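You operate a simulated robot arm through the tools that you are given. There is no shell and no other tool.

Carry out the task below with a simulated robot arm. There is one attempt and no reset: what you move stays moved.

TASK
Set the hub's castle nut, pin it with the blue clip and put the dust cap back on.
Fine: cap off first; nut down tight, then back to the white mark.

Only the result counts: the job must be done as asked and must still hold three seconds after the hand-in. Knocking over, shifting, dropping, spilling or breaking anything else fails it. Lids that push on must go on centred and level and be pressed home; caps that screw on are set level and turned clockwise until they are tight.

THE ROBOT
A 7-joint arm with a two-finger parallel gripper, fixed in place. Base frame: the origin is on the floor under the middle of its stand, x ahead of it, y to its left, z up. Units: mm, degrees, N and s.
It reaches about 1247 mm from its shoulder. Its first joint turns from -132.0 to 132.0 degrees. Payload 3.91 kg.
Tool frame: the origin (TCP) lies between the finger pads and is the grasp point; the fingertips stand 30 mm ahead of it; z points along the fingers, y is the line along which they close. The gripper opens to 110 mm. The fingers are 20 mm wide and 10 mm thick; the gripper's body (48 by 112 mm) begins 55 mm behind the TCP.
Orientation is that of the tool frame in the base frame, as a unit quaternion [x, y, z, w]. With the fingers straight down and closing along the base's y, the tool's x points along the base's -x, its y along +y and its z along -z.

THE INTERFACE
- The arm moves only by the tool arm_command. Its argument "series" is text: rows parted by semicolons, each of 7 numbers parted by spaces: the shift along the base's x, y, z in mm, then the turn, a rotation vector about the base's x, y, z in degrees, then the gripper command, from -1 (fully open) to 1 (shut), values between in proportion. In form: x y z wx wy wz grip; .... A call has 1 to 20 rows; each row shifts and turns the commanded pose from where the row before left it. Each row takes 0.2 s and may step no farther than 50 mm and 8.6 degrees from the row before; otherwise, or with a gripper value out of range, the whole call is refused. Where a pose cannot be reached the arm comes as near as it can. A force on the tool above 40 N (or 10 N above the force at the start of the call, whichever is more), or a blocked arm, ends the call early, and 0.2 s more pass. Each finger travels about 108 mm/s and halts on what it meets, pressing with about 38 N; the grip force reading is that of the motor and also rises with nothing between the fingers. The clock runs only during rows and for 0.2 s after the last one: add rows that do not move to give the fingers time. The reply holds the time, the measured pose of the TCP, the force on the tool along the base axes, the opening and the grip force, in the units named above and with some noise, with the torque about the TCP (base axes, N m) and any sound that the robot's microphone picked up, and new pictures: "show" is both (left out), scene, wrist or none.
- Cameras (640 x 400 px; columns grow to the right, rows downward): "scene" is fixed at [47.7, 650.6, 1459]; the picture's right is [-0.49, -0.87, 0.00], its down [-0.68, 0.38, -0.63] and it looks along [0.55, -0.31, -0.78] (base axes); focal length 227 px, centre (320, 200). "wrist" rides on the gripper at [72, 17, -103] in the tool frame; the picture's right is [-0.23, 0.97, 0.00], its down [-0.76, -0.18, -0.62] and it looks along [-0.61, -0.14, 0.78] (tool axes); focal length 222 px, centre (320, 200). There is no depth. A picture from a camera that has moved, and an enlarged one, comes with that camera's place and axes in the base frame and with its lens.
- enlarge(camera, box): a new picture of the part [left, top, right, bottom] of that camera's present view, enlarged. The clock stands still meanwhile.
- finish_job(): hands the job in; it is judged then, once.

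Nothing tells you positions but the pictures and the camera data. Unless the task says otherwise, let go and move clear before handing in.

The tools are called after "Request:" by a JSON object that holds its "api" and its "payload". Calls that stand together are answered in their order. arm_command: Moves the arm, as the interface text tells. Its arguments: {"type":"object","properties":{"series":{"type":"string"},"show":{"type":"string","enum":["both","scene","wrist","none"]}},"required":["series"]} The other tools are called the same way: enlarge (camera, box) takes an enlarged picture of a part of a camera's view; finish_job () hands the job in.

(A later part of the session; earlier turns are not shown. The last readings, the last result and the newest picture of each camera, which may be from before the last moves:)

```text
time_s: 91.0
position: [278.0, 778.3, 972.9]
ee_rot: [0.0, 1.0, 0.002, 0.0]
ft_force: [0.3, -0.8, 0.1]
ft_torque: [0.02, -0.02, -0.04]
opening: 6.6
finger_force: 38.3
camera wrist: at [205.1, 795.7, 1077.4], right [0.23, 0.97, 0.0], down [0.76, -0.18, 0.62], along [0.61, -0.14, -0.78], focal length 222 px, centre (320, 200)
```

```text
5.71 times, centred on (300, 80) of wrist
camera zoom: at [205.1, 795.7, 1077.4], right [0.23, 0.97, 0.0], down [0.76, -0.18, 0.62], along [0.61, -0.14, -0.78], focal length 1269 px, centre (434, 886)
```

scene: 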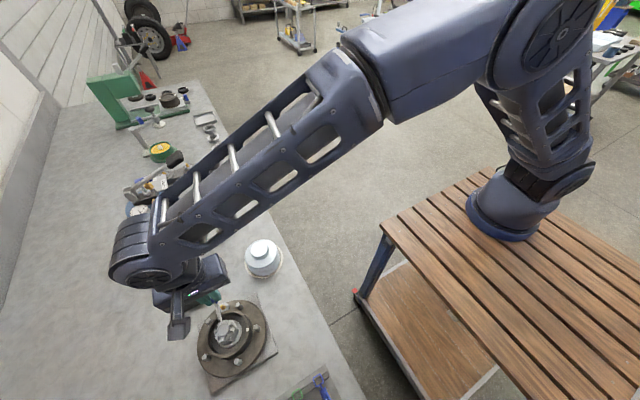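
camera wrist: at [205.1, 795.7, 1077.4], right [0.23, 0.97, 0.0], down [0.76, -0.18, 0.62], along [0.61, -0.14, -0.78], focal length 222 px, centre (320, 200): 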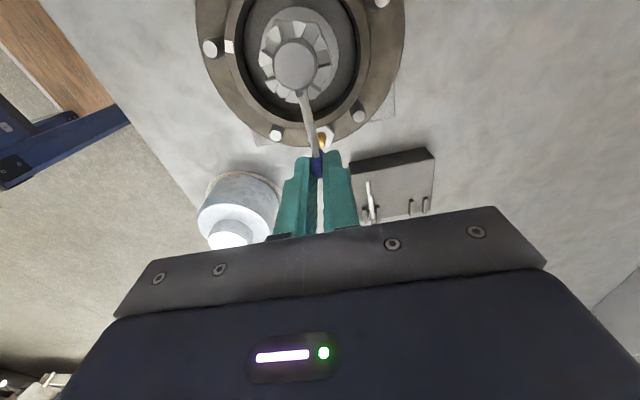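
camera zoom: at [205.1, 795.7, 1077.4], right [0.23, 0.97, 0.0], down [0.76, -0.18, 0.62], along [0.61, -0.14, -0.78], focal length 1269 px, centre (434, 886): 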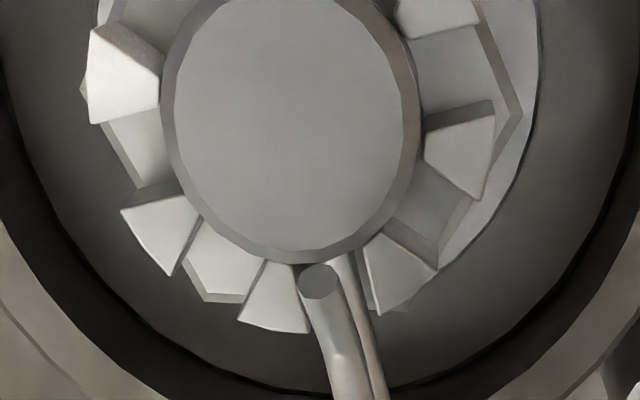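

The lower leg disappears under the spindle edge, into the hole, with no force. Continuing.

Request:
{"api": "arm_command", "payload": {"series": "-2 0 0 0 0 0 1; -2 0 0 0 0 0 1; -2 0 0 0 0 0 1; -2 0 0 0 0 0 1; 0 0 0 0 0 0 1", "show": "wrist"}}

Request:
{"api": "enlarge", "payload": {"camera": "scene", "box": [215, 305, 245, 333]}}

Request:
{"api": "enlarge", "payload": {"camera": "wrist", "box": [260, 45, 340, 115]}}

```text
time_s: 92.2
position: [270.4, 776.7, 973.6]
ee_rot: [0.0, 1.0, 0.002, -0.001]
ft_force: [0.4, -0.3, -0.6]
ft_torque: [-0.04, -0.01, -0.04]
opening: 6.6
finger_force: 37.7
camera wrist: at [197.5, 795.6, 1077.7], right [0.23, 0.97, 0.0], down [0.76, -0.18, 0.62], along [0.61, -0.14, -0.78], focal length 222 px, centre (320, 200)
```

wrist: 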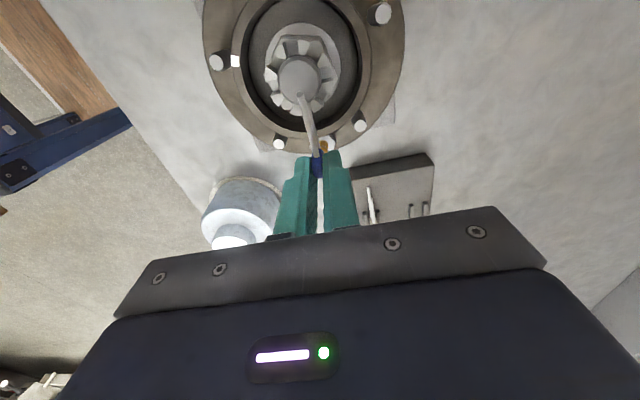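

```text
14.29 times, centred on (230, 319) of scene
camera zoom: at [47.7, 650.6, 1459.0], right [-0.49, -0.87, 0.0], down [-0.68, 0.38, -0.63], along [0.55, -0.31, -0.78], focal length 3242 px, centre (1606, -1500)
```

zoom: 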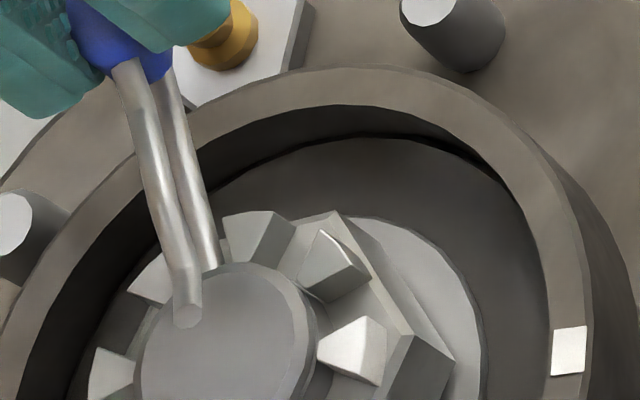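

```text
5.71 times, centred on (300, 80) of wrist
camera zoom: at [197.5, 795.6, 1077.7], right [0.23, 0.97, 0.0], down [0.76, -0.18, 0.62], along [0.61, -0.14, -0.78], focal length 1269 px, centre (434, 886)
```

zoom: 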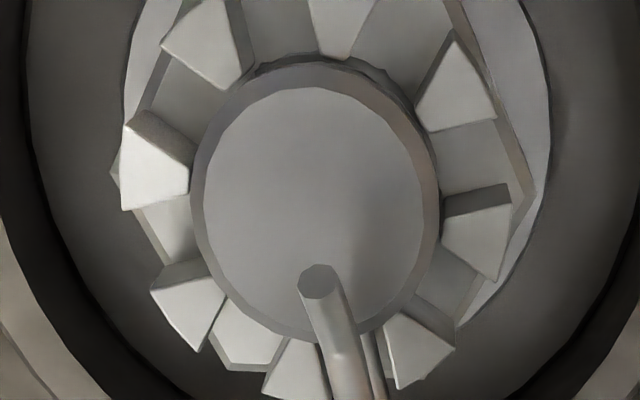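

The lower leg is in the hole and the upper leg rides over the spindle end, exactly as intended. Continuing in.

Request:
{"api": "arm_command", "payload": {"series": "-2 0 0 0 0 0 1; -2 0 0 0 0 0 1; -2 0 0 0 0 0 1; -2 0 0 0 0 0 1; -2 0 0 0 0 0 1; 0 0 0 0 0 0 1", "show": "wrist"}}

Request:
{"api": "enlarge", "payload": {"camera": "scene", "box": [210, 305, 240, 333]}}

Request:
{"api": "enlarge", "payload": {"camera": "wrist", "box": [260, 60, 360, 160]}}

```text
time_s: 93.6
position: [259.2, 777.7, 973.3]
ee_rot: [0.0, 1.0, 0.002, 0.0]
ft_force: [0.0, -0.4, -0.2]
ft_torque: [0.01, 0.01, 0.04]
opening: 6.4
finger_force: 38.1
camera wrist: at [187.1, 795.9, 1077.1], right [0.23, 0.97, 0.0], down [0.76, -0.18, 0.62], along [0.61, -0.14, -0.78], focal length 222 px, centre (320, 200)
```

wrist: 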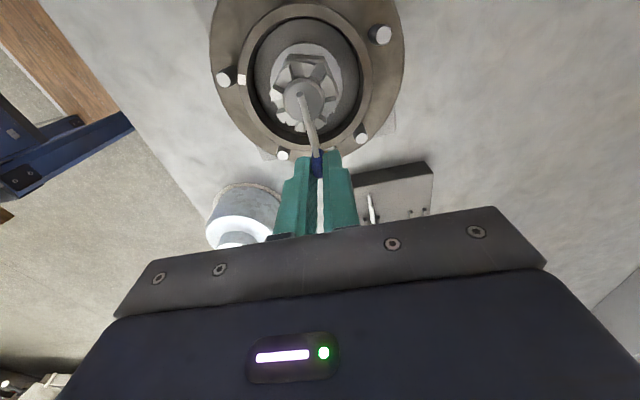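

```text
14.29 times, centred on (225, 319) of scene
camera zoom: at [47.7, 650.6, 1459.0], right [-0.49, -0.87, 0.0], down [-0.68, 0.38, -0.63], along [0.55, -0.31, -0.78], focal length 3242 px, centre (1677, -1500)
```

zoom: 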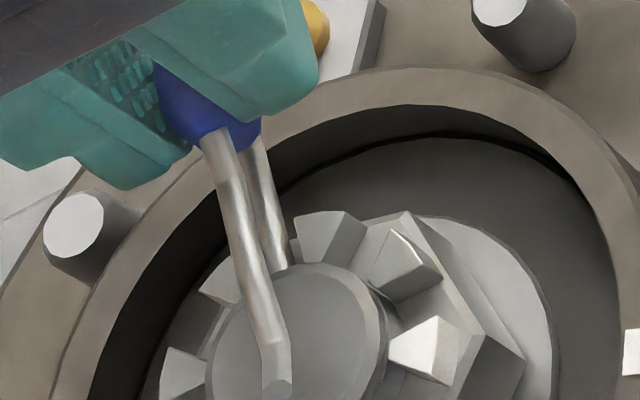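

```text
4.00 times, centred on (310, 110) of wrist
camera zoom: at [187.1, 795.9, 1077.1], right [0.23, 0.97, 0.0], down [0.76, -0.18, 0.62], along [0.61, -0.14, -0.78], focal length 888 px, centre (360, 560)
```

zoom: 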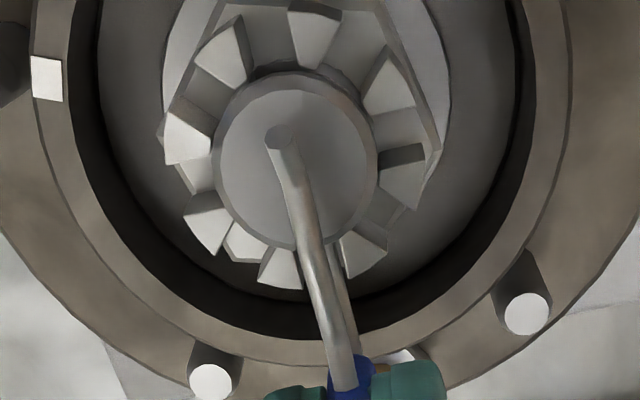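

About 10 mm to go before the head meets the nut. Continuing with smaller steps and watching for the stop.

Request:
{"api": "arm_command", "payload": {"series": "-2 0 0 0 0 0 1; -2 0 0 0 0 0 1; -1 0 0 0 0 0 1; -1 0 0 0 0 0 1; -1 0 0 0 0 0 1; 0 0 0 0 0 0 1", "show": "wrist"}}

Request:
{"api": "enlarge", "payload": {"camera": "scene", "box": [210, 305, 240, 333]}}

Request:
{"api": "enlarge", "payload": {"camera": "wrist", "box": [260, 60, 360, 160]}}

```text
time_s: 95.0
position: [253.2, 778.4, 973.5]
ee_rot: [0.0, 1.0, 0.001, 0.0]
ft_force: [-0.6, 0.0, -0.2]
ft_torque: [0.01, 0.0, 0.01]
opening: 6.3
finger_force: 38.1
camera wrist: at [180.4, 795.5, 1077.2], right [0.23, 0.97, 0.0], down [0.76, -0.18, 0.62], along [0.61, -0.14, -0.78], focal length 222 px, centre (320, 200)
```

wrist: 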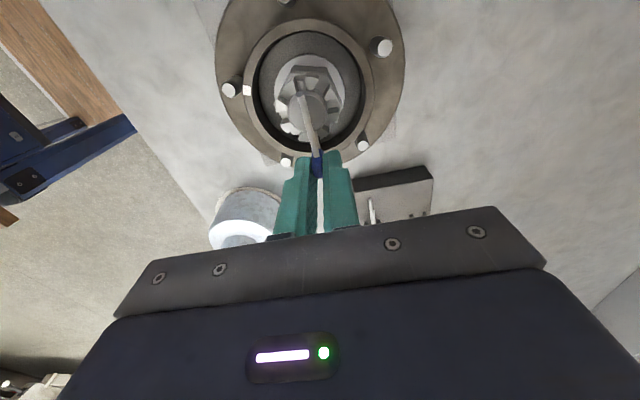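

```text
14.29 times, centred on (225, 319) of scene
camera zoom: at [47.7, 650.6, 1459.0], right [-0.49, -0.87, 0.0], down [-0.68, 0.38, -0.63], along [0.55, -0.31, -0.78], focal length 3242 px, centre (1677, -1500)
```

zoom: 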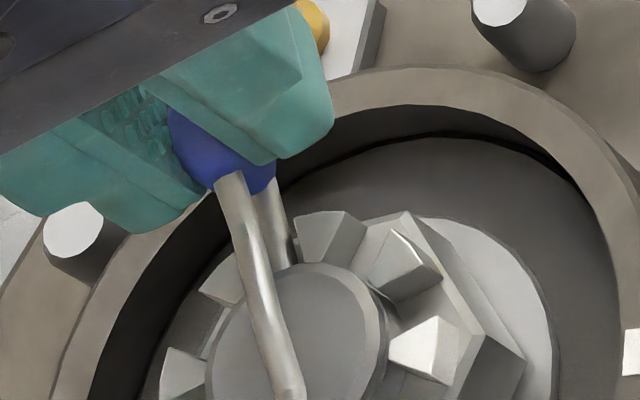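

```text
4.00 times, centred on (310, 110) of wrist
camera zoom: at [180.4, 795.5, 1077.2], right [0.23, 0.97, 0.0], down [0.76, -0.18, 0.62], along [0.61, -0.14, -0.78], focal length 888 px, centre (360, 560)
```

zoom: 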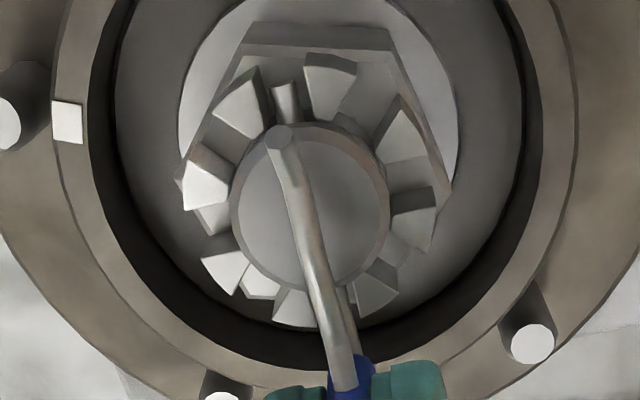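

The lower leg has come out through the far slot. I'll push the last few millimetres in 1 mm steps.

Request:
{"api": "arm_command", "payload": {"series": "-1 0 0 0 0 0 1; -1 0 0 0 0 0 1; 0 0 0 0 0 0 1", "show": "none"}}

Request:
{"api": "arm_command", "payload": {"series": "-1 0 0 0 0 0 1; 0 0 0 0 0 0 1", "show": "none"}}

Request:
{"api": "arm_command", "payload": {"series": "-1 0 0 0 0 0 1; 0 0 0 0 0 0 1", "show": "wrist"}}

Request:
{"api": "enlarge", "payload": {"camera": "scene", "box": [210, 305, 240, 333]}}

Request:
{"api": "enlarge", "payload": {"camera": "wrist", "box": [260, 60, 360, 160]}}

```text
time_s: 95.8
position: [250.6, 777.8, 974.0]
ee_rot: [0.0, 1.0, 0.001, 0.0]
ft_force: [-0.4, 0.7, -0.5]
ft_torque: [-0.01, 0.02, 0.01]
opening: 6.5
finger_force: 38.0
```

```text
time_s: 96.4
position: [251.3, 778.8, 972.0]
ee_rot: [0.0, 1.0, 0.002, 0.0]
ft_force: [0.0, 0.5, 0.4]
ft_torque: [-0.02, -0.03, 0.01]
opening: 6.3
finger_force: 38.6
```

```text
time_s: 97.0
position: [247.9, 778.2, 973.6]
ee_rot: [0.0, 1.0, 0.002, -0.001]
ft_force: [-0.7, 1.3, -0.3]
ft_torque: [-0.02, 0.01, -0.01]
opening: 6.3
finger_force: 37.8
camera wrist: at [176.2, 795.8, 1077.5], right [0.23, 0.97, 0.0], down [0.76, -0.18, 0.62], along [0.61, -0.14, -0.78], focal length 222 px, centre (320, 200)
```

wrist: 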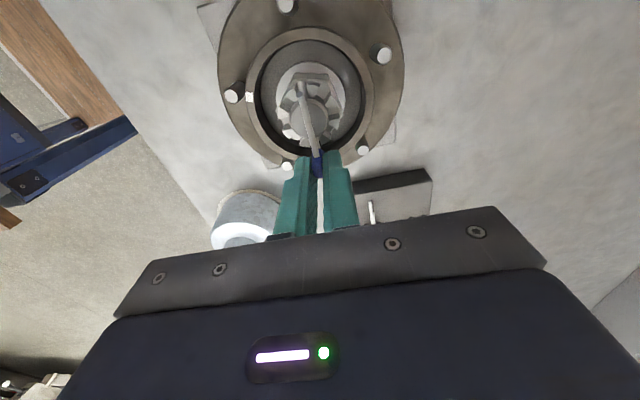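

```text
14.29 times, centred on (225, 319) of scene
camera zoom: at [47.7, 650.6, 1459.0], right [-0.49, -0.87, 0.0], down [-0.68, 0.38, -0.63], along [0.55, -0.31, -0.78], focal length 3242 px, centre (1677, -1500)
```

zoom: 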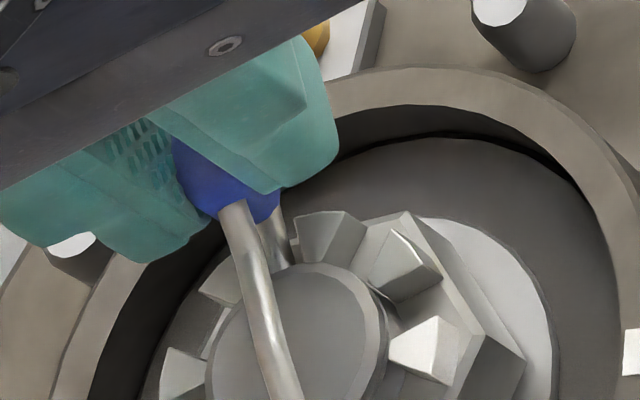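

```text
4.00 times, centred on (310, 110) of wrist
camera zoom: at [176.2, 795.8, 1077.5], right [0.23, 0.97, 0.0], down [0.76, -0.18, 0.62], along [0.61, -0.14, -0.78], focal length 888 px, centre (360, 560)
```

zoom: 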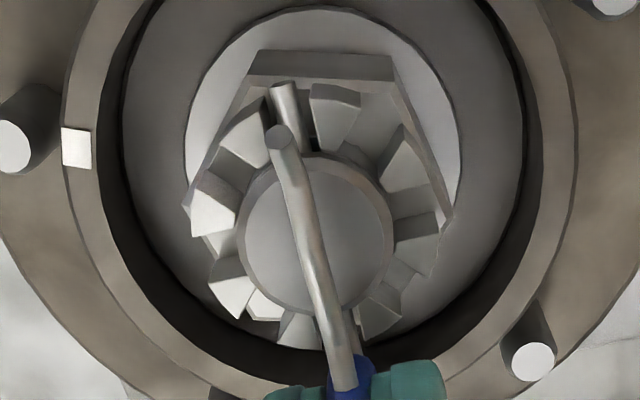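

No stop yet. Continuing 1 mm at a time until the head meets the nut.

Request:
{"api": "arm_command", "payload": {"series": "-1 0 0 0 0 0 1; 0 0 0 0 0 0 1", "show": "none"}}

Request:
{"api": "arm_command", "payload": {"series": "-1 0 0 0 0 0 1; 0 0 0 0 0 0 1", "show": "none"}}

Request:
{"api": "arm_command", "payload": {"series": "-1 0 0 0 0 0 1; 0 0 0 0 0 0 1", "show": "wrist"}}

Request:
{"api": "enlarge", "payload": {"camera": "scene", "box": [210, 305, 240, 333]}}

Request:
{"api": "enlarge", "payload": {"camera": "wrist", "box": [270, 80, 350, 160]}}

```text
time_s: 97.6
position: [248.5, 778.2, 975.0]
ee_rot: [0.0, 1.0, 0.001, 0.0]
ft_force: [2.5, 0.5, 0.1]
ft_torque: [-0.01, -0.07, -0.02]
opening: 6.5
finger_force: 38.1
```

```text
time_s: 98.2
position: [246.9, 777.5, 974.1]
ee_rot: [0.0, 1.0, 0.002, 0.001]
ft_force: [10.7, 1.6, -1.4]
ft_torque: [0.05, -0.42, -0.02]
opening: 6.4
finger_force: 38.0
```

```text
time_s: 98.8
position: [248.1, 779.0, 972.3]
ee_rot: [0.0, 1.0, 0.002, 0.001]
ft_force: [21.2, 0.7, -1.3]
ft_torque: [0.04, -0.85, -0.08]
opening: 6.4
finger_force: 38.3
camera wrist: at [175.1, 795.8, 1077.4], right [0.23, 0.97, 0.0], down [0.76, -0.18, 0.62], along [0.61, -0.14, -0.78], focal length 222 px, centre (320, 200)
```

wrist: 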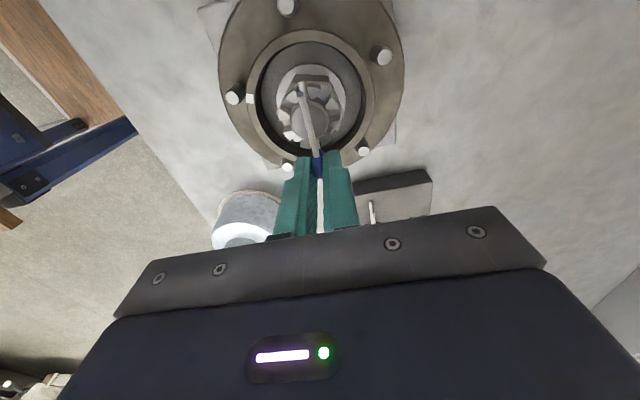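

```text
14.29 times, centred on (225, 319) of scene
camera zoom: at [47.7, 650.6, 1459.0], right [-0.49, -0.87, 0.0], down [-0.68, 0.38, -0.63], along [0.55, -0.31, -0.78], focal length 3242 px, centre (1677, -1500)
```

zoom: 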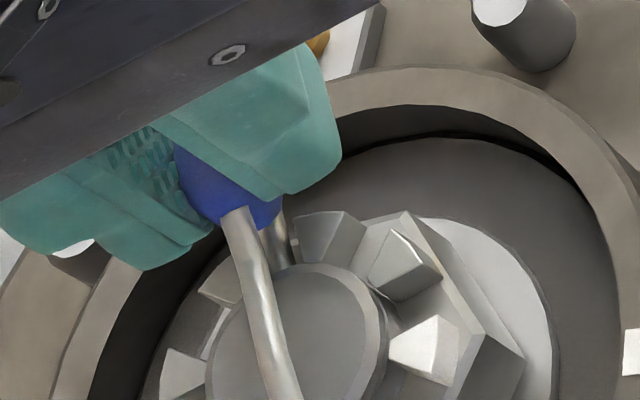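

```text
5.00 times, centred on (310, 120) of wrist
camera zoom: at [175.1, 795.8, 1077.4], right [0.23, 0.97, 0.0], down [0.76, -0.18, 0.62], along [0.61, -0.14, -0.78], focal length 1111 px, centre (370, 600)
```

zoom: 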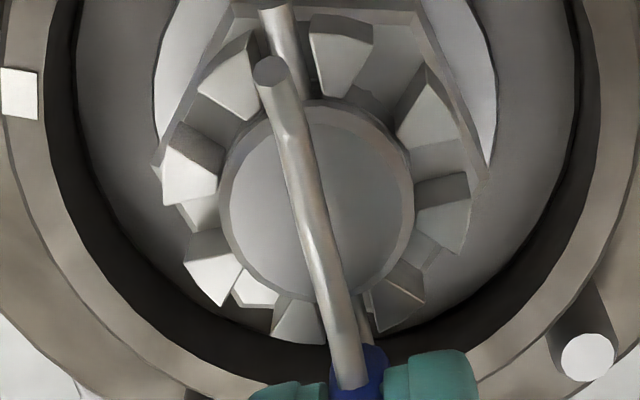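

The head is now firmly seated against the nut (21 N at leg level). I'll relax the push and lower gently until the clip rests, before letting go.

Request:
{"api": "arm_command", "payload": {"series": "0.9 0 0 0 0 0 1; 0 0 -0.8 0 0 0 1; 0 0 -0.7 0 0 0 1; 0 0 0 0 0 0 1", "show": "none"}}

Request:
{"api": "arm_command", "payload": {"series": "0 0 -0.5 0 0 0 1; 0 0 0 0 0 0 1", "show": "none"}}

Request:
{"api": "arm_command", "payload": {"series": "0 0 -0.5 0 0 0 1; 0 0 0 0 0 0 1", "show": "none"}}

```text
time_s: 99.8
position: [247.9, 778.1, 972.4]
ee_rot: [0.0, 1.0, 0.001, 0.0]
ft_force: [22.0, 2.6, 8.2]
ft_torque: [0.11, -0.74, -0.11]
opening: 6.4
finger_force: 37.9
```

```text
time_s: 100.4
position: [247.9, 777.3, 973.0]
ee_rot: [0.001, 1.0, 0.001, 0.0]
ft_force: [23.3, 3.1, 6.0]
ft_torque: [0.18, -0.8, -0.1]
opening: 6.2
finger_force: 38.0
```

```text
time_s: 101.0
position: [247.1, 778.2, 970.9]
ee_rot: [-0.001, 1.0, 0.003, 0.0]
ft_force: [21.5, 6.2, 7.3]
ft_torque: [0.21, -0.59, -0.11]
opening: 6.2
finger_force: 37.9
```

The push-back didn't relax, so something is bearing. I'll look before going further.

Request:
{"api": "arm_command", "payload": {"series": "0 0 0 0 0 0 1", "show": "both"}}

Request:
{"api": "enlarge", "payload": {"camera": "scene", "box": [208, 303, 240, 333]}}

Request:
{"api": "enlarge", "payload": {"camera": "wrist", "box": [280, 90, 350, 170]}}

```text
time_s: 101.4
position: [247.0, 779.0, 970.6]
ee_rot: [0.0, 1.0, 0.002, 0.0]
ft_force: [19.9, 6.3, 6.7]
ft_torque: [0.2, -0.47, -0.15]
opening: 6.3
finger_force: 37.8
camera wrist: at [174.7, 795.8, 1074.8], right [0.23, 0.97, 0.0], down [0.76, -0.18, 0.62], along [0.61, -0.14, -0.78], focal length 222 px, centre (320, 200)
```

scene: 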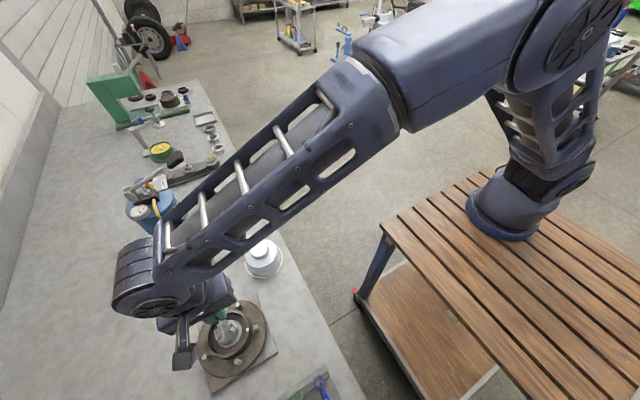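
wrist: 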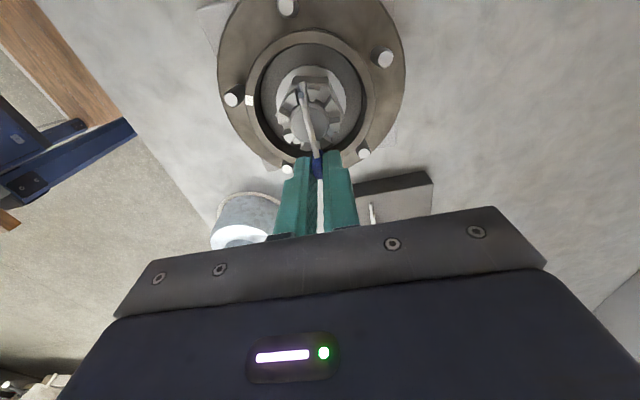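

```text
13.33 times, centred on (224, 318) of scene
camera zoom: at [47.7, 650.6, 1459.0], right [-0.49, -0.87, 0.0], down [-0.68, 0.38, -0.63], along [0.55, -0.31, -0.78], focal length 3026 px, centre (1600, -1373)
```

zoom: 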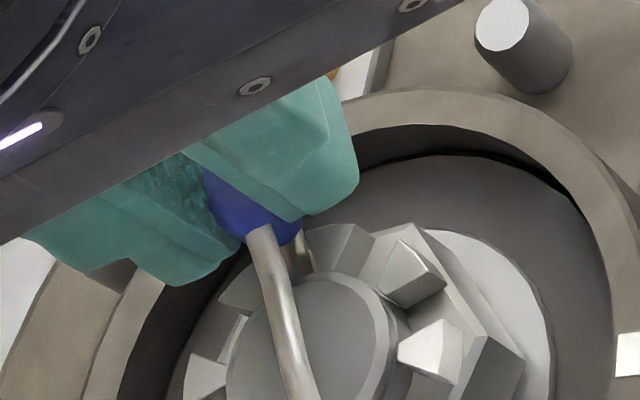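

```text
5.00 times, centred on (315, 130) of wrist
camera zoom: at [174.7, 795.8, 1074.8], right [0.23, 0.97, 0.0], down [0.76, -0.18, 0.62], along [0.61, -0.14, -0.78], focal length 1111 px, centre (345, 550)
```

zoom: 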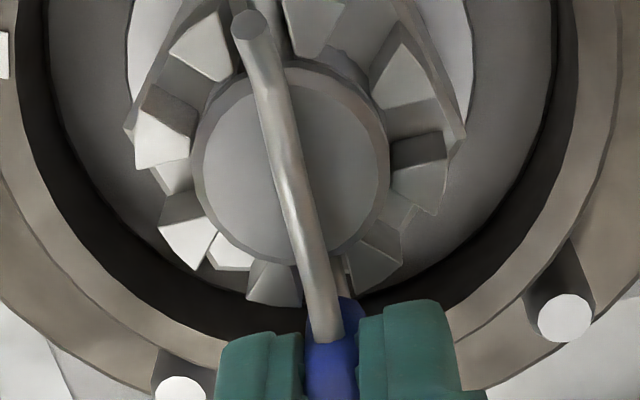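

The commanded pose is still 2 mm into contact. I'll back out 1.8 mm to unload, then check.

Request:
{"api": "arm_command", "payload": {"series": "1 0 0 0 0 0 1; 0.8 0 0.3 0 0 0 1; 0 0 0 0 0 0 1; 0 0 0 0 0 0 1", "show": "none"}}

Request:
{"api": "enlarge", "payload": {"camera": "scene", "box": [208, 303, 240, 333]}}

Request:
{"api": "enlarge", "payload": {"camera": "wrist", "box": [280, 90, 350, 170]}}

```text
time_s: 102.4
position: [247.0, 777.7, 971.3]
ee_rot: [-0.001, 1.0, 0.001, 0.0]
ft_force: [3.4, 4.8, 1.4]
ft_torque: [0.16, -0.08, -0.08]
opening: 6.3
finger_force: 38.4
```

```text
13.33 times, centred on (224, 318) of scene
camera zoom: at [47.7, 650.6, 1459.0], right [-0.49, -0.87, 0.0], down [-0.68, 0.38, -0.63], along [0.55, -0.31, -0.78], focal length 3026 px, centre (1600, -1373)
```

zoom: 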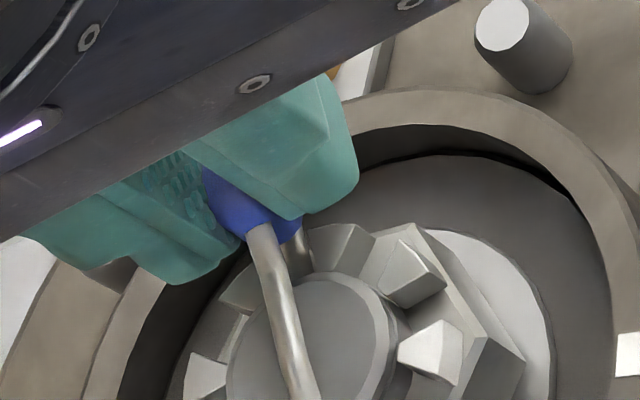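

```text
5.00 times, centred on (315, 130) of wrist
camera zoom: at [175.0, 795.8, 1074.9], right [0.23, 0.97, 0.0], down [0.76, -0.18, 0.62], along [0.61, -0.14, -0.78], focal length 1111 px, centre (345, 550)
```

zoom: 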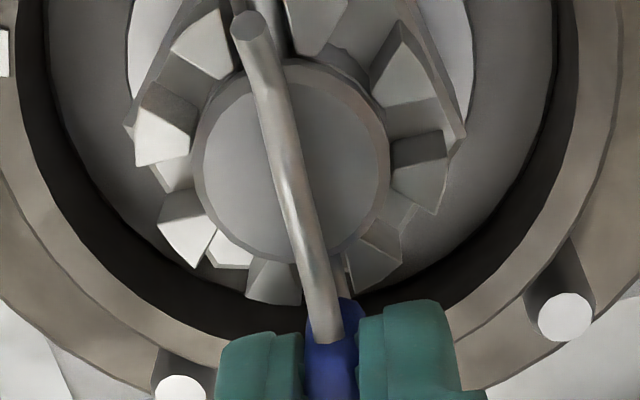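

Loads are nearly gone. I'll release the clip, opening slowly, and watch that it stays put.

Request:
{"api": "arm_command", "payload": {"series": "0.2 0.2 0 0 0 0 1; 0 0 0 0 0 0 0.86; 0 0 0 0 0 0 0.8; 0 0 0 0 0 0 0.7; 0 0 0 0 0 0 0.6; 0 0 0 0 0 0 0.6", "show": "wrist"}}

Request:
{"api": "enlarge", "payload": {"camera": "scene", "box": [208, 303, 240, 333]}}

Request:
{"api": "enlarge", "payload": {"camera": "wrist", "box": [280, 90, 350, 170]}}

```text
time_s: 103.8
position: [248.1, 777.5, 971.4]
ee_rot: [0.0, 1.0, 0.001, 0.0]
ft_force: [-0.9, 0.3, 0.5]
ft_torque: [0.03, 0.02, 0.04]
opening: 21.6
finger_force: 0.1
camera wrist: at [175.9, 795.9, 1075.3], right [0.23, 0.97, 0.0], down [0.76, -0.18, 0.62], along [0.61, -0.14, -0.78], focal length 222 px, centre (320, 200)
```

wrist: 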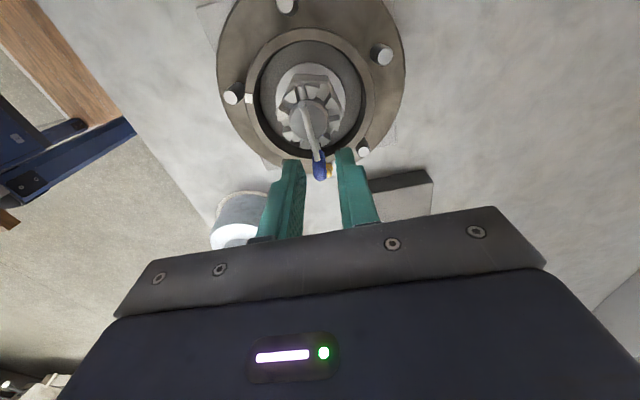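

```text
13.33 times, centred on (224, 318) of scene
camera zoom: at [47.7, 650.6, 1459.0], right [-0.49, -0.87, 0.0], down [-0.68, 0.38, -0.63], along [0.55, -0.31, -0.78], focal length 3026 px, centre (1600, -1373)
```

zoom: 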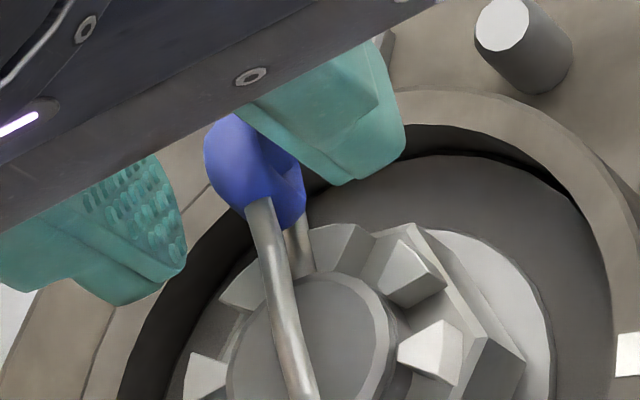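

```text
5.00 times, centred on (315, 130) of wrist
camera zoom: at [175.9, 795.9, 1075.3], right [0.23, 0.97, 0.0], down [0.76, -0.18, 0.62], along [0.61, -0.14, -0.78], focal length 1111 px, centre (345, 550)
```

zoom: 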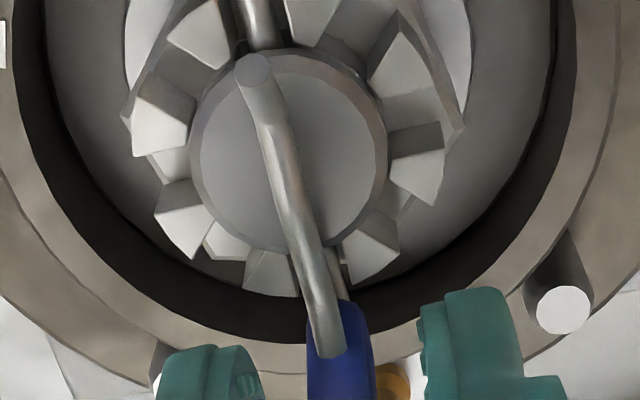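

The clip is released and captured by the hole, with a slight nose-up tilt. I'll raise the hand straight up and check it.

Request:
{"api": "arm_command", "payload": {"series": "0 0 0 0 0 0 0.4; 0 0 5 0 0 0 0.4; 0 0 20 0 0 0 0.4; 0 0 30 0 0 0 0.2; 0 0 30 0 0 0 0; -20 0 10 0 0 0 -0.3; -20 0 0 0 0 0 -0.5; -20 0 0 0 0 0 -1; 0 0 0 0 0 0 -1", "show": "both"}}

Request:
{"api": "enlarge", "payload": {"camera": "wrist", "box": [270, 90, 370, 190]}}

Request:
{"api": "enlarge", "payload": {"camera": "scene", "box": [208, 303, 250, 343]}}

```text
time_s: 105.8
position: [190.0, 778.4, 1066.0]
ee_rot: [0.0, 1.0, 0.002, 0.0]
ft_force: [0.6, -0.9, -0.2]
ft_torque: [0.03, 0.01, -0.03]
opening: 109.9
finger_force: 0.0
camera wrist: at [115.8, 795.9, 1170.2], right [0.23, 0.97, 0.0], down [0.76, -0.18, 0.62], along [0.61, -0.14, -0.78], focal length 222 px, centre (320, 200)
```

scene: 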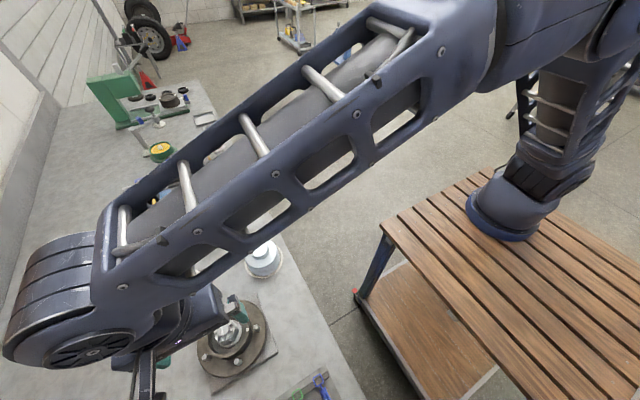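
wrist: 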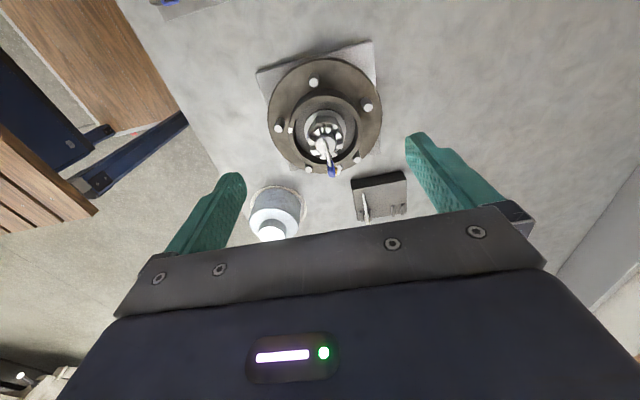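

```text
4.00 times, centred on (320, 140) of wrist
camera zoom: at [115.8, 795.9, 1170.2], right [0.23, 0.97, 0.0], down [0.76, -0.18, 0.62], along [0.61, -0.14, -0.78], focal length 888 px, centre (320, 440)
```

zoom: 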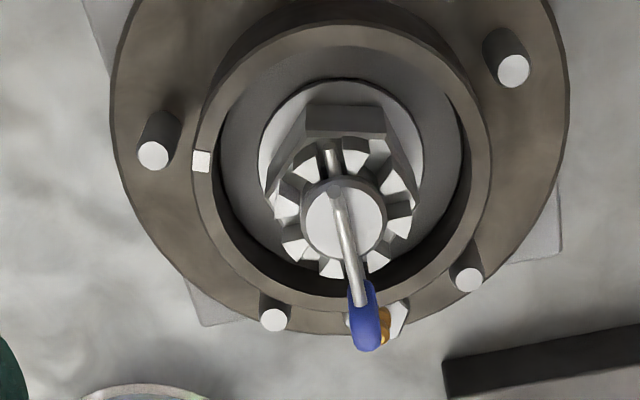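

```text
10.00 times, centred on (229, 323) of scene
camera zoom: at [47.7, 650.6, 1459.0], right [-0.49, -0.87, 0.0], down [-0.68, 0.38, -0.63], along [0.55, -0.31, -0.78], focal length 2270 px, centre (1230, -1030)
```

zoom: 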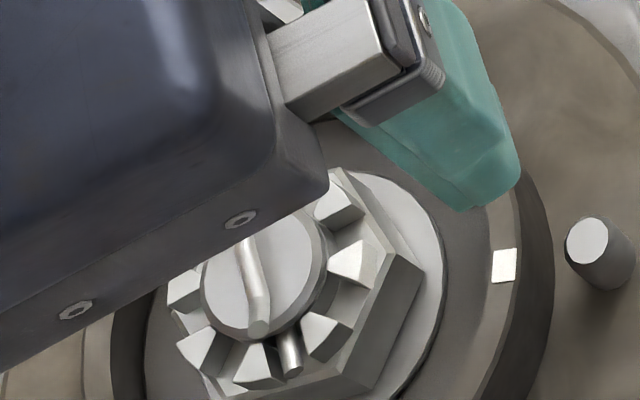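

The clip is in, with both ends showing through the castle slots. I'll look closer at how it sits.

Request:
{"api": "enlarge", "payload": {"camera": "wrist", "box": [300, 120, 350, 185]}}

Request:
{"api": "arm_command", "payload": {"series": "-4 -8 -5 0 0 8.4 -1; -4 -8 -5 0 0 8.4 -1; -4 -8 -5 0 0 8.4 -1; -4 -8 -5 0 0 8.4 -1; -2 -8 0 0 0 8.4 -1; 0 -8 0 0 0 8.4 -1; 2 -8 0 0 0 8.4 -1; 4 -4 0 0 0 8.4 -1; 4 0 0 0 0 8.4 -1; 0 0 0 0 0 0 -1", "show": "both"}}

```text
6.15 times, centred on (325, 152) of wrist
camera zoom: at [115.8, 795.9, 1170.2], right [0.23, 0.97, 0.0], down [0.76, -0.18, 0.62], along [0.61, -0.14, -0.78], focal length 1367 px, centre (289, 492)
```

zoom: 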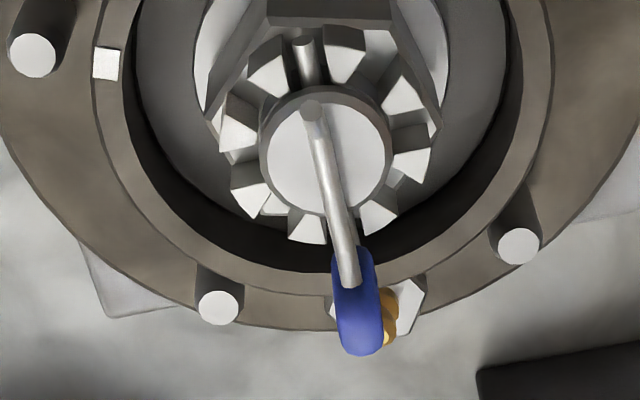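

```text
time_s: 108.0
position: [181.3, 717.9, 1046.3]
ee_rot: [-0.614, 0.789, 0.002, -0.001]
ft_force: [-0.5, 0.1, -0.4]
ft_torque: [0.01, -0.01, 0.0]
opening: 110.0
finger_force: 0.1
camera wrist: at [146.4, 653.1, 1150.3], right [-0.89, 0.46, 0.0], down [0.36, 0.69, 0.62], along [0.29, 0.55, -0.78], focal length 222 px, centre (320, 200)
```

scene: 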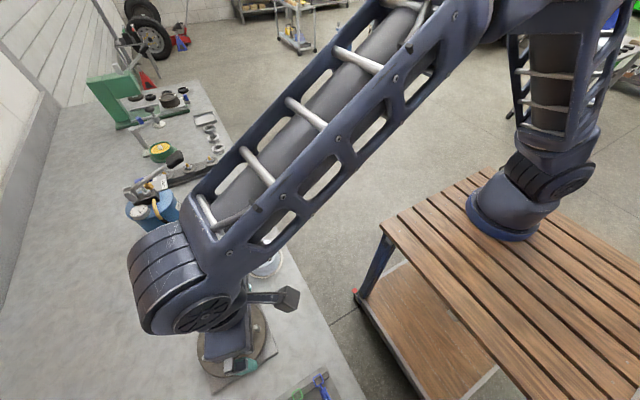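
wrist: 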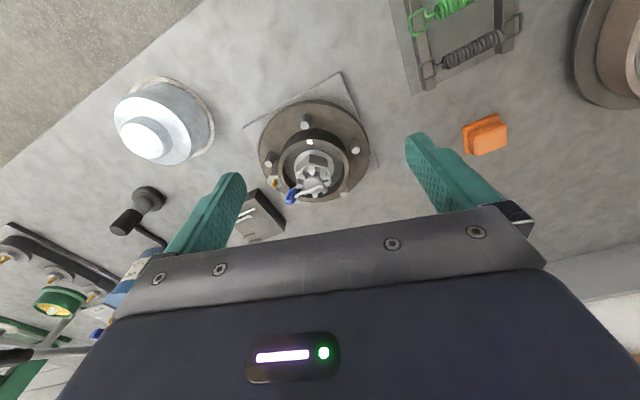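

Request:
{"api": "enlarge", "payload": {"camera": "wrist", "box": [275, 135, 355, 215]}}

Request:
{"api": "enlarge", "payload": {"camera": "wrist", "box": [280, 160, 335, 205]}}

```text
5.00 times, centred on (315, 175) of wrist
camera zoom: at [146.4, 653.1, 1150.3], right [-0.89, 0.46, 0.0], down [0.36, 0.69, 0.62], along [0.29, 0.55, -0.78], focal length 1111 px, centre (345, 325)
```

zoom: 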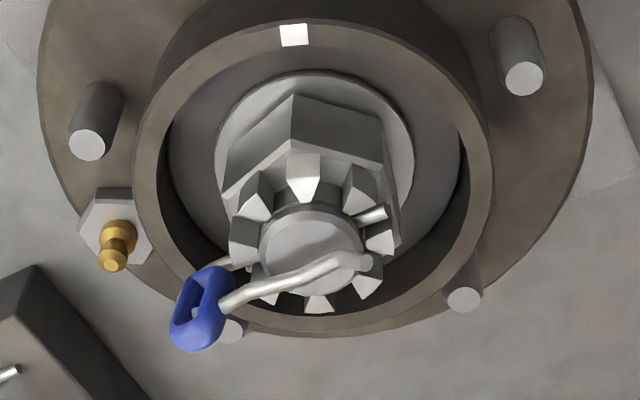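

```text
8.89 times, centred on (308, 182) of wrist
camera zoom: at [146.4, 653.1, 1150.3], right [-0.89, 0.46, 0.0], down [0.36, 0.69, 0.62], along [0.29, 0.55, -0.78], focal length 1974 px, centre (431, 356)
```

zoom: 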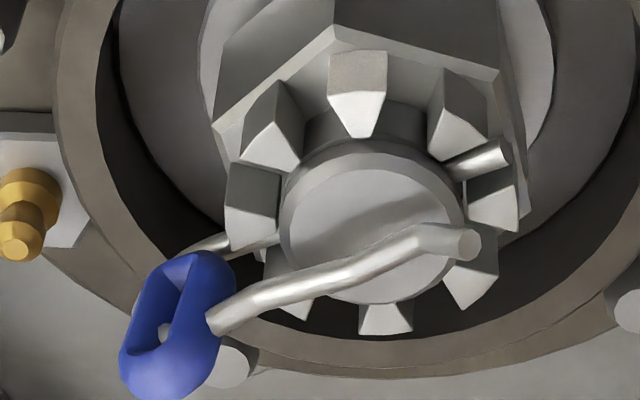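

The clip is through both slots and the spindle, with its upper leg over the end. I want to check that its head clears the dust cap radially, so I'll take a straight-down view again.

Request:
{"api": "arm_command", "payload": {"series": "5 7 15 0 0 -7.85 -1; 7 8 10 0 0 -7.85 -1; 7 8 5 0 0 -7.85 -1; 7 8 0 0 0 -7.85 -1; 7 8 0 0 0 -7.85 -1; 7 8 0 0 0 -7.85 -1; 7 8 0 0 0 -7.85 -1; 7 5 0 0 0 -7.85 -1; 0 0 0 0 7.7 0 -1; 0 0 0 0 7.7 0 -1; 0 0 0 0 7.7 0 -1; 0 0 0 0 7.7 0 -1; 0 0 0 0 7.7 0 -1; 0 0 0 0 0 0 -1", "show": "both"}}

Request:
{"api": "enlarge", "payload": {"camera": "wrist", "box": [270, 150, 370, 240]}}

Request:
{"api": "enlarge", "payload": {"camera": "scene", "box": [208, 303, 250, 343]}}

```text
time_s: 111.0
position: [234.4, 778.3, 1075.9]
ee_rot: [-0.104, 0.938, 0.039, -0.328]
ft_force: [0.2, -0.1, 0.0]
ft_torque: [0.03, -0.03, 0.02]
opening: 110.0
finger_force: 0.1
camera wrist: at [241.0, 779.5, 1203.7], right [0.01, 1.0, 0.0], down [1.0, -0.01, 0.0], along [0.0, 0.0, -1.0], focal length 222 px, centre (320, 200)
```

scene: 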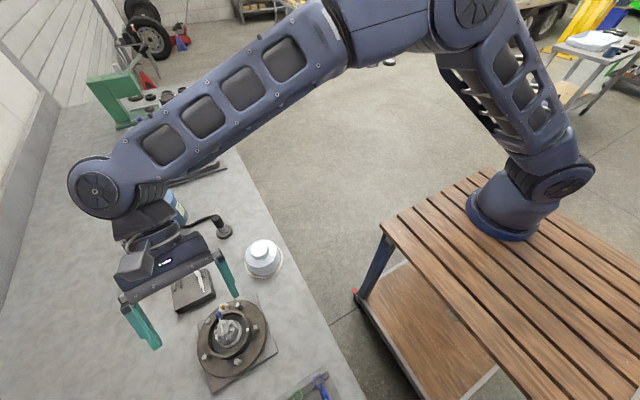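
wrist: 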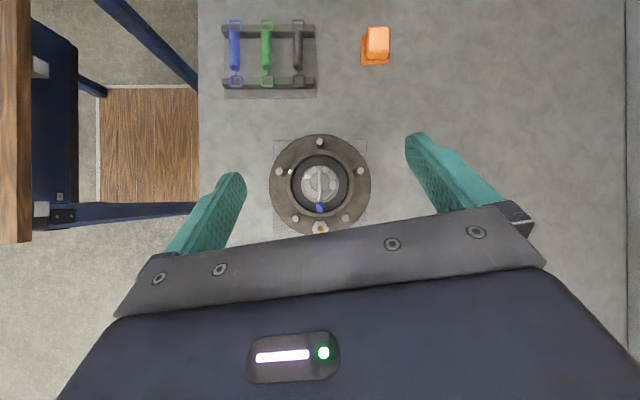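

```text
4.44 times, centred on (320, 195) of wrist
camera zoom: at [241.0, 779.5, 1203.7], right [0.01, 1.0, 0.0], down [1.0, -0.01, 0.0], along [0.0, 0.0, -1.0], focal length 987 px, centre (320, 222)
```

zoom: 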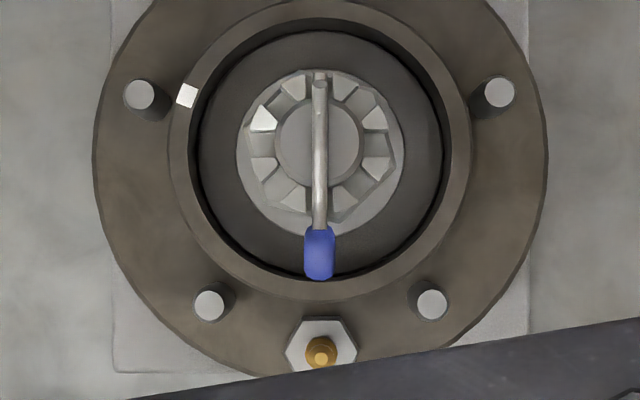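

```text
10.00 times, centred on (229, 323) of scene
camera zoom: at [47.7, 650.6, 1459.0], right [-0.49, -0.87, 0.0], down [-0.68, 0.38, -0.63], along [0.55, -0.31, -0.78], focal length 2270 px, centre (1230, -1030)
```

zoom: 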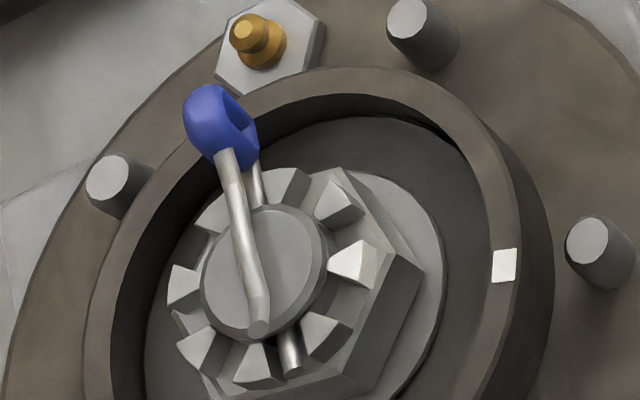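

From straight above, the clip is centred in the slots and fully in; its head ends at r≈36 mm, inside the 37 mm bore, so the cap should clear. Now I'll shift the same view over to the parked cap, to measure its centre relative to the hub axis.

Request:
{"api": "arm_command", "payload": {"series": "30 -24.72 0 0 0 0 -1; 30 -24.72 0 0 0 0 -1; 30 -24.72 0 0 0 0 -1; 30 -24.72 0 0 0 0 -1; 30 -24.72 0 0 0 0 -1; 0 0 0 0 0 0 -1; 0 0 0 0 0 0 -1", "show": "both"}}

Request:
{"api": "enlarge", "payload": {"camera": "wrist", "box": [270, 150, 370, 240]}}

Request:
{"api": "enlarge", "payload": {"camera": "scene", "box": [200, 295, 260, 355]}}

```text
time_s: 112.6
position: [384.8, 655.2, 1077.1]
ee_rot: [-0.105, 0.938, 0.038, -0.328]
ft_force: [0.2, 0.6, -0.4]
ft_torque: [0.02, -0.01, -0.01]
opening: 109.9
finger_force: 0.0
camera wrist: at [391.1, 656.6, 1204.5], right [0.01, 1.0, 0.0], down [1.0, -0.01, 0.0], along [0.0, 0.0, -1.0], focal length 222 px, centre (320, 200)
```

scene: 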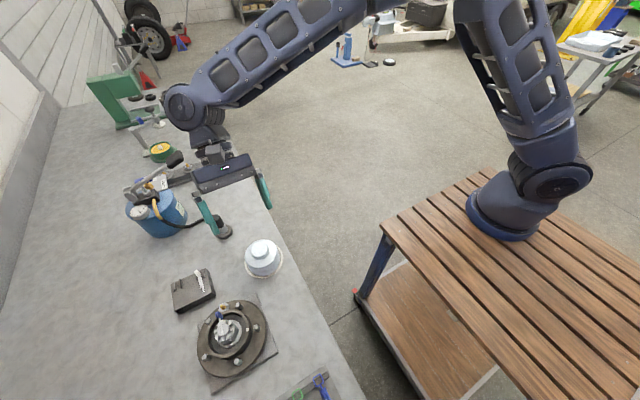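
wrist: 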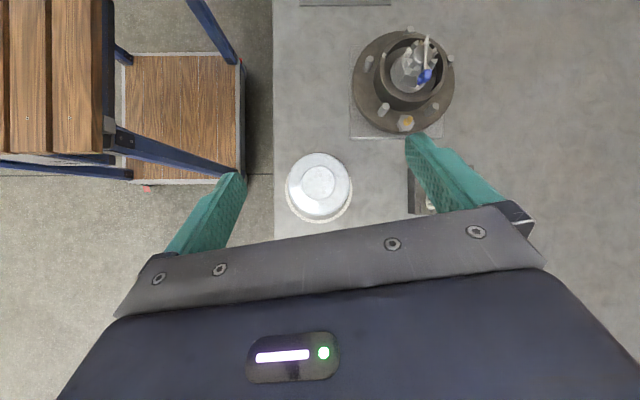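

```text
4.44 times, centred on (320, 195) of wrist
camera zoom: at [391.1, 656.6, 1204.5], right [0.01, 1.0, 0.0], down [1.0, -0.01, 0.0], along [0.0, 0.0, -1.0], focal length 987 px, centre (320, 222)
```

zoom: 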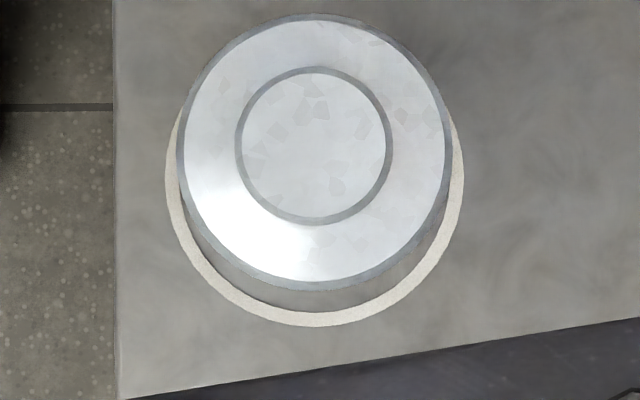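

```text
6.67 times, centred on (230, 325) of scene
camera zoom: at [47.7, 650.6, 1459.0], right [-0.49, -0.87, 0.0], down [-0.68, 0.38, -0.63], along [0.55, -0.31, -0.78], focal length 1513 px, centre (920, -633)
```

zoom: 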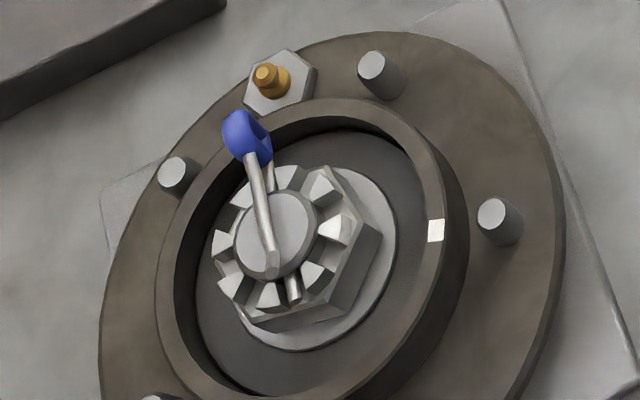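

The relative measurement puts the cap axis at hub axis + (148.5, −125.0). I'll level the hand, return to yaw 0 and come down over the knob.

Request:
{"api": "arm_command", "payload": {"series": "0 0 0 0 -7.7 0 -1; 0 0 0 0 -7.7 0 -1; 0 0 0 0 -7.7 0 -0.5; 0 0 0 0 -7.7 0 -0.3; 0 0 0 0 -7.7 0 -0.3; -8 -0.5 -10 0 0 -6.4 -0.3; -8 -0.57 -20 0 0 -6.4 -0.3; 0 0 -40 0 0 0 -0.3; 0 0 -40 0 0 0 -0.3; 0 0 0 0 0 0 -0.3", "show": "both"}}

Request:
{"api": "enlarge", "payload": {"camera": "wrist", "box": [220, 80, 420, 240]}}

```text
time_s: 114.8
position: [369.0, 653.8, 965.9]
ee_rot: [0.0, 1.0, 0.002, 0.0]
ft_force: [0.3, -0.9, -0.4]
ft_torque: [0.0, -0.01, 0.01]
opening: 71.3
finger_force: 0.0
camera wrist: at [296.6, 671.3, 1070.2], right [0.23, 0.97, 0.0], down [0.76, -0.18, 0.62], along [0.61, -0.14, -0.78], focal length 222 px, centre (320, 200)
```

scene: 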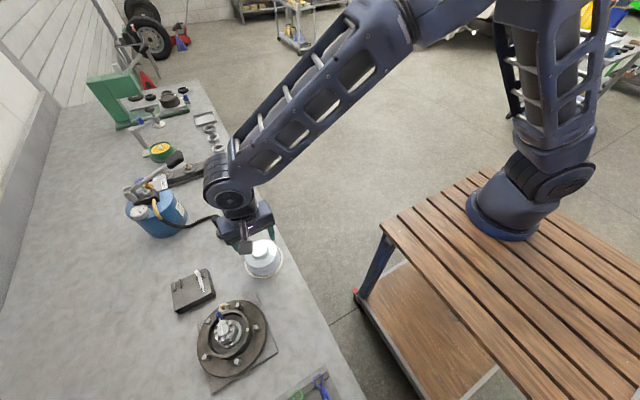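
wrist: 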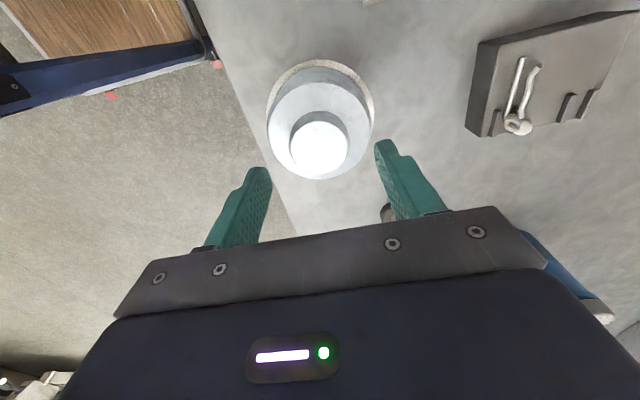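

```text
2.50 times, centred on (320, 160) of wrist
camera zoom: at [296.6, 671.3, 1070.2], right [0.23, 0.97, 0.0], down [0.76, -0.18, 0.62], along [0.61, -0.14, -0.78], focal length 555 px, centre (320, 300)
```

zoom: 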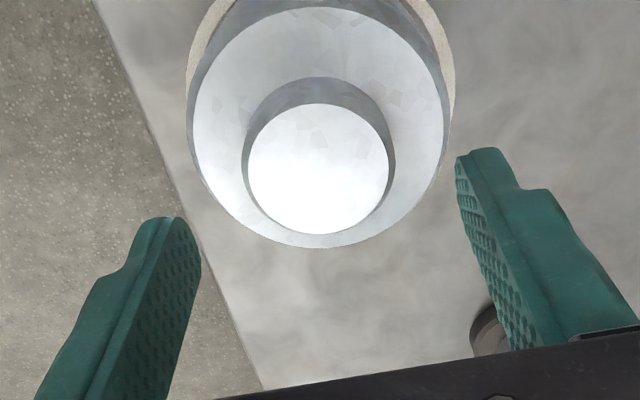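

Knob is centred between the fingers. Lowering around it and closing.

Request:
{"api": "arm_command", "payload": {"series": "0 0 -15 0 0 0 -0.3; 0 0 -12 0 0 0 -0.3; 0 0 -6 0 0 0 -0.3; 0 0 0 0 0 0 -0.1; 0 0 0 0 0 0 0.05; 0 0 0 0 0 0 0.12; 0 0 0 0 0 0 0.16; 0 0 0 0 0 0 0.2; 0 0 0 0 0 0 0.2", "show": "both"}}

Request:
{"api": "enlarge", "payload": {"camera": "wrist", "box": [220, 80, 420, 240]}}

```text
time_s: 116.8
position: [370.0, 653.9, 933.2]
ee_rot: [0.0, 1.0, 0.002, 0.0]
ft_force: [-0.4, -1.0, -0.3]
ft_torque: [-0.12, 0.04, -0.03]
opening: 45.8
finger_force: 37.8
camera wrist: at [296.0, 671.4, 1037.4], right [0.23, 0.97, 0.0], down [0.76, -0.18, 0.62], along [0.61, -0.14, -0.78], focal length 222 px, centre (320, 200)
```

scene: 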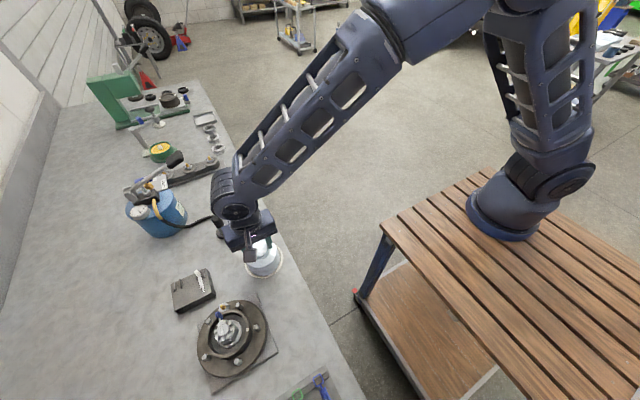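
wrist: 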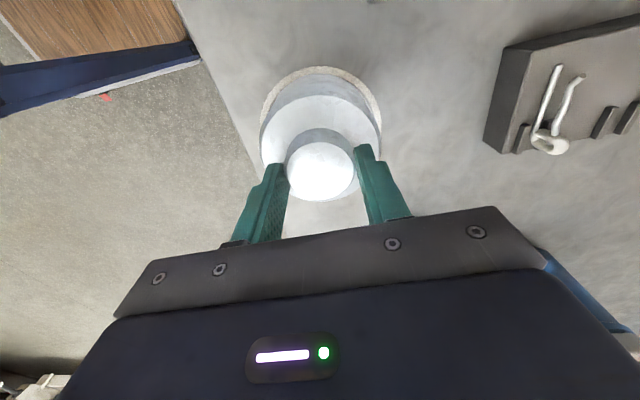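

```text
2.50 times, centred on (320, 160) of wrist
camera zoom: at [296.0, 671.4, 1037.4], right [0.23, 0.97, 0.0], down [0.76, -0.18, 0.62], along [0.61, -0.14, -0.78], focal length 555 px, centre (320, 300)
```

zoom: 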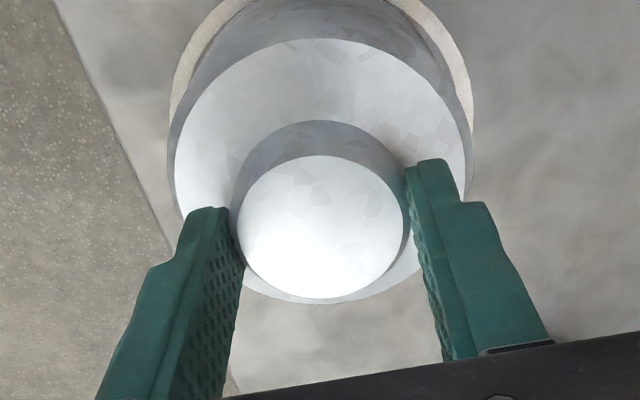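

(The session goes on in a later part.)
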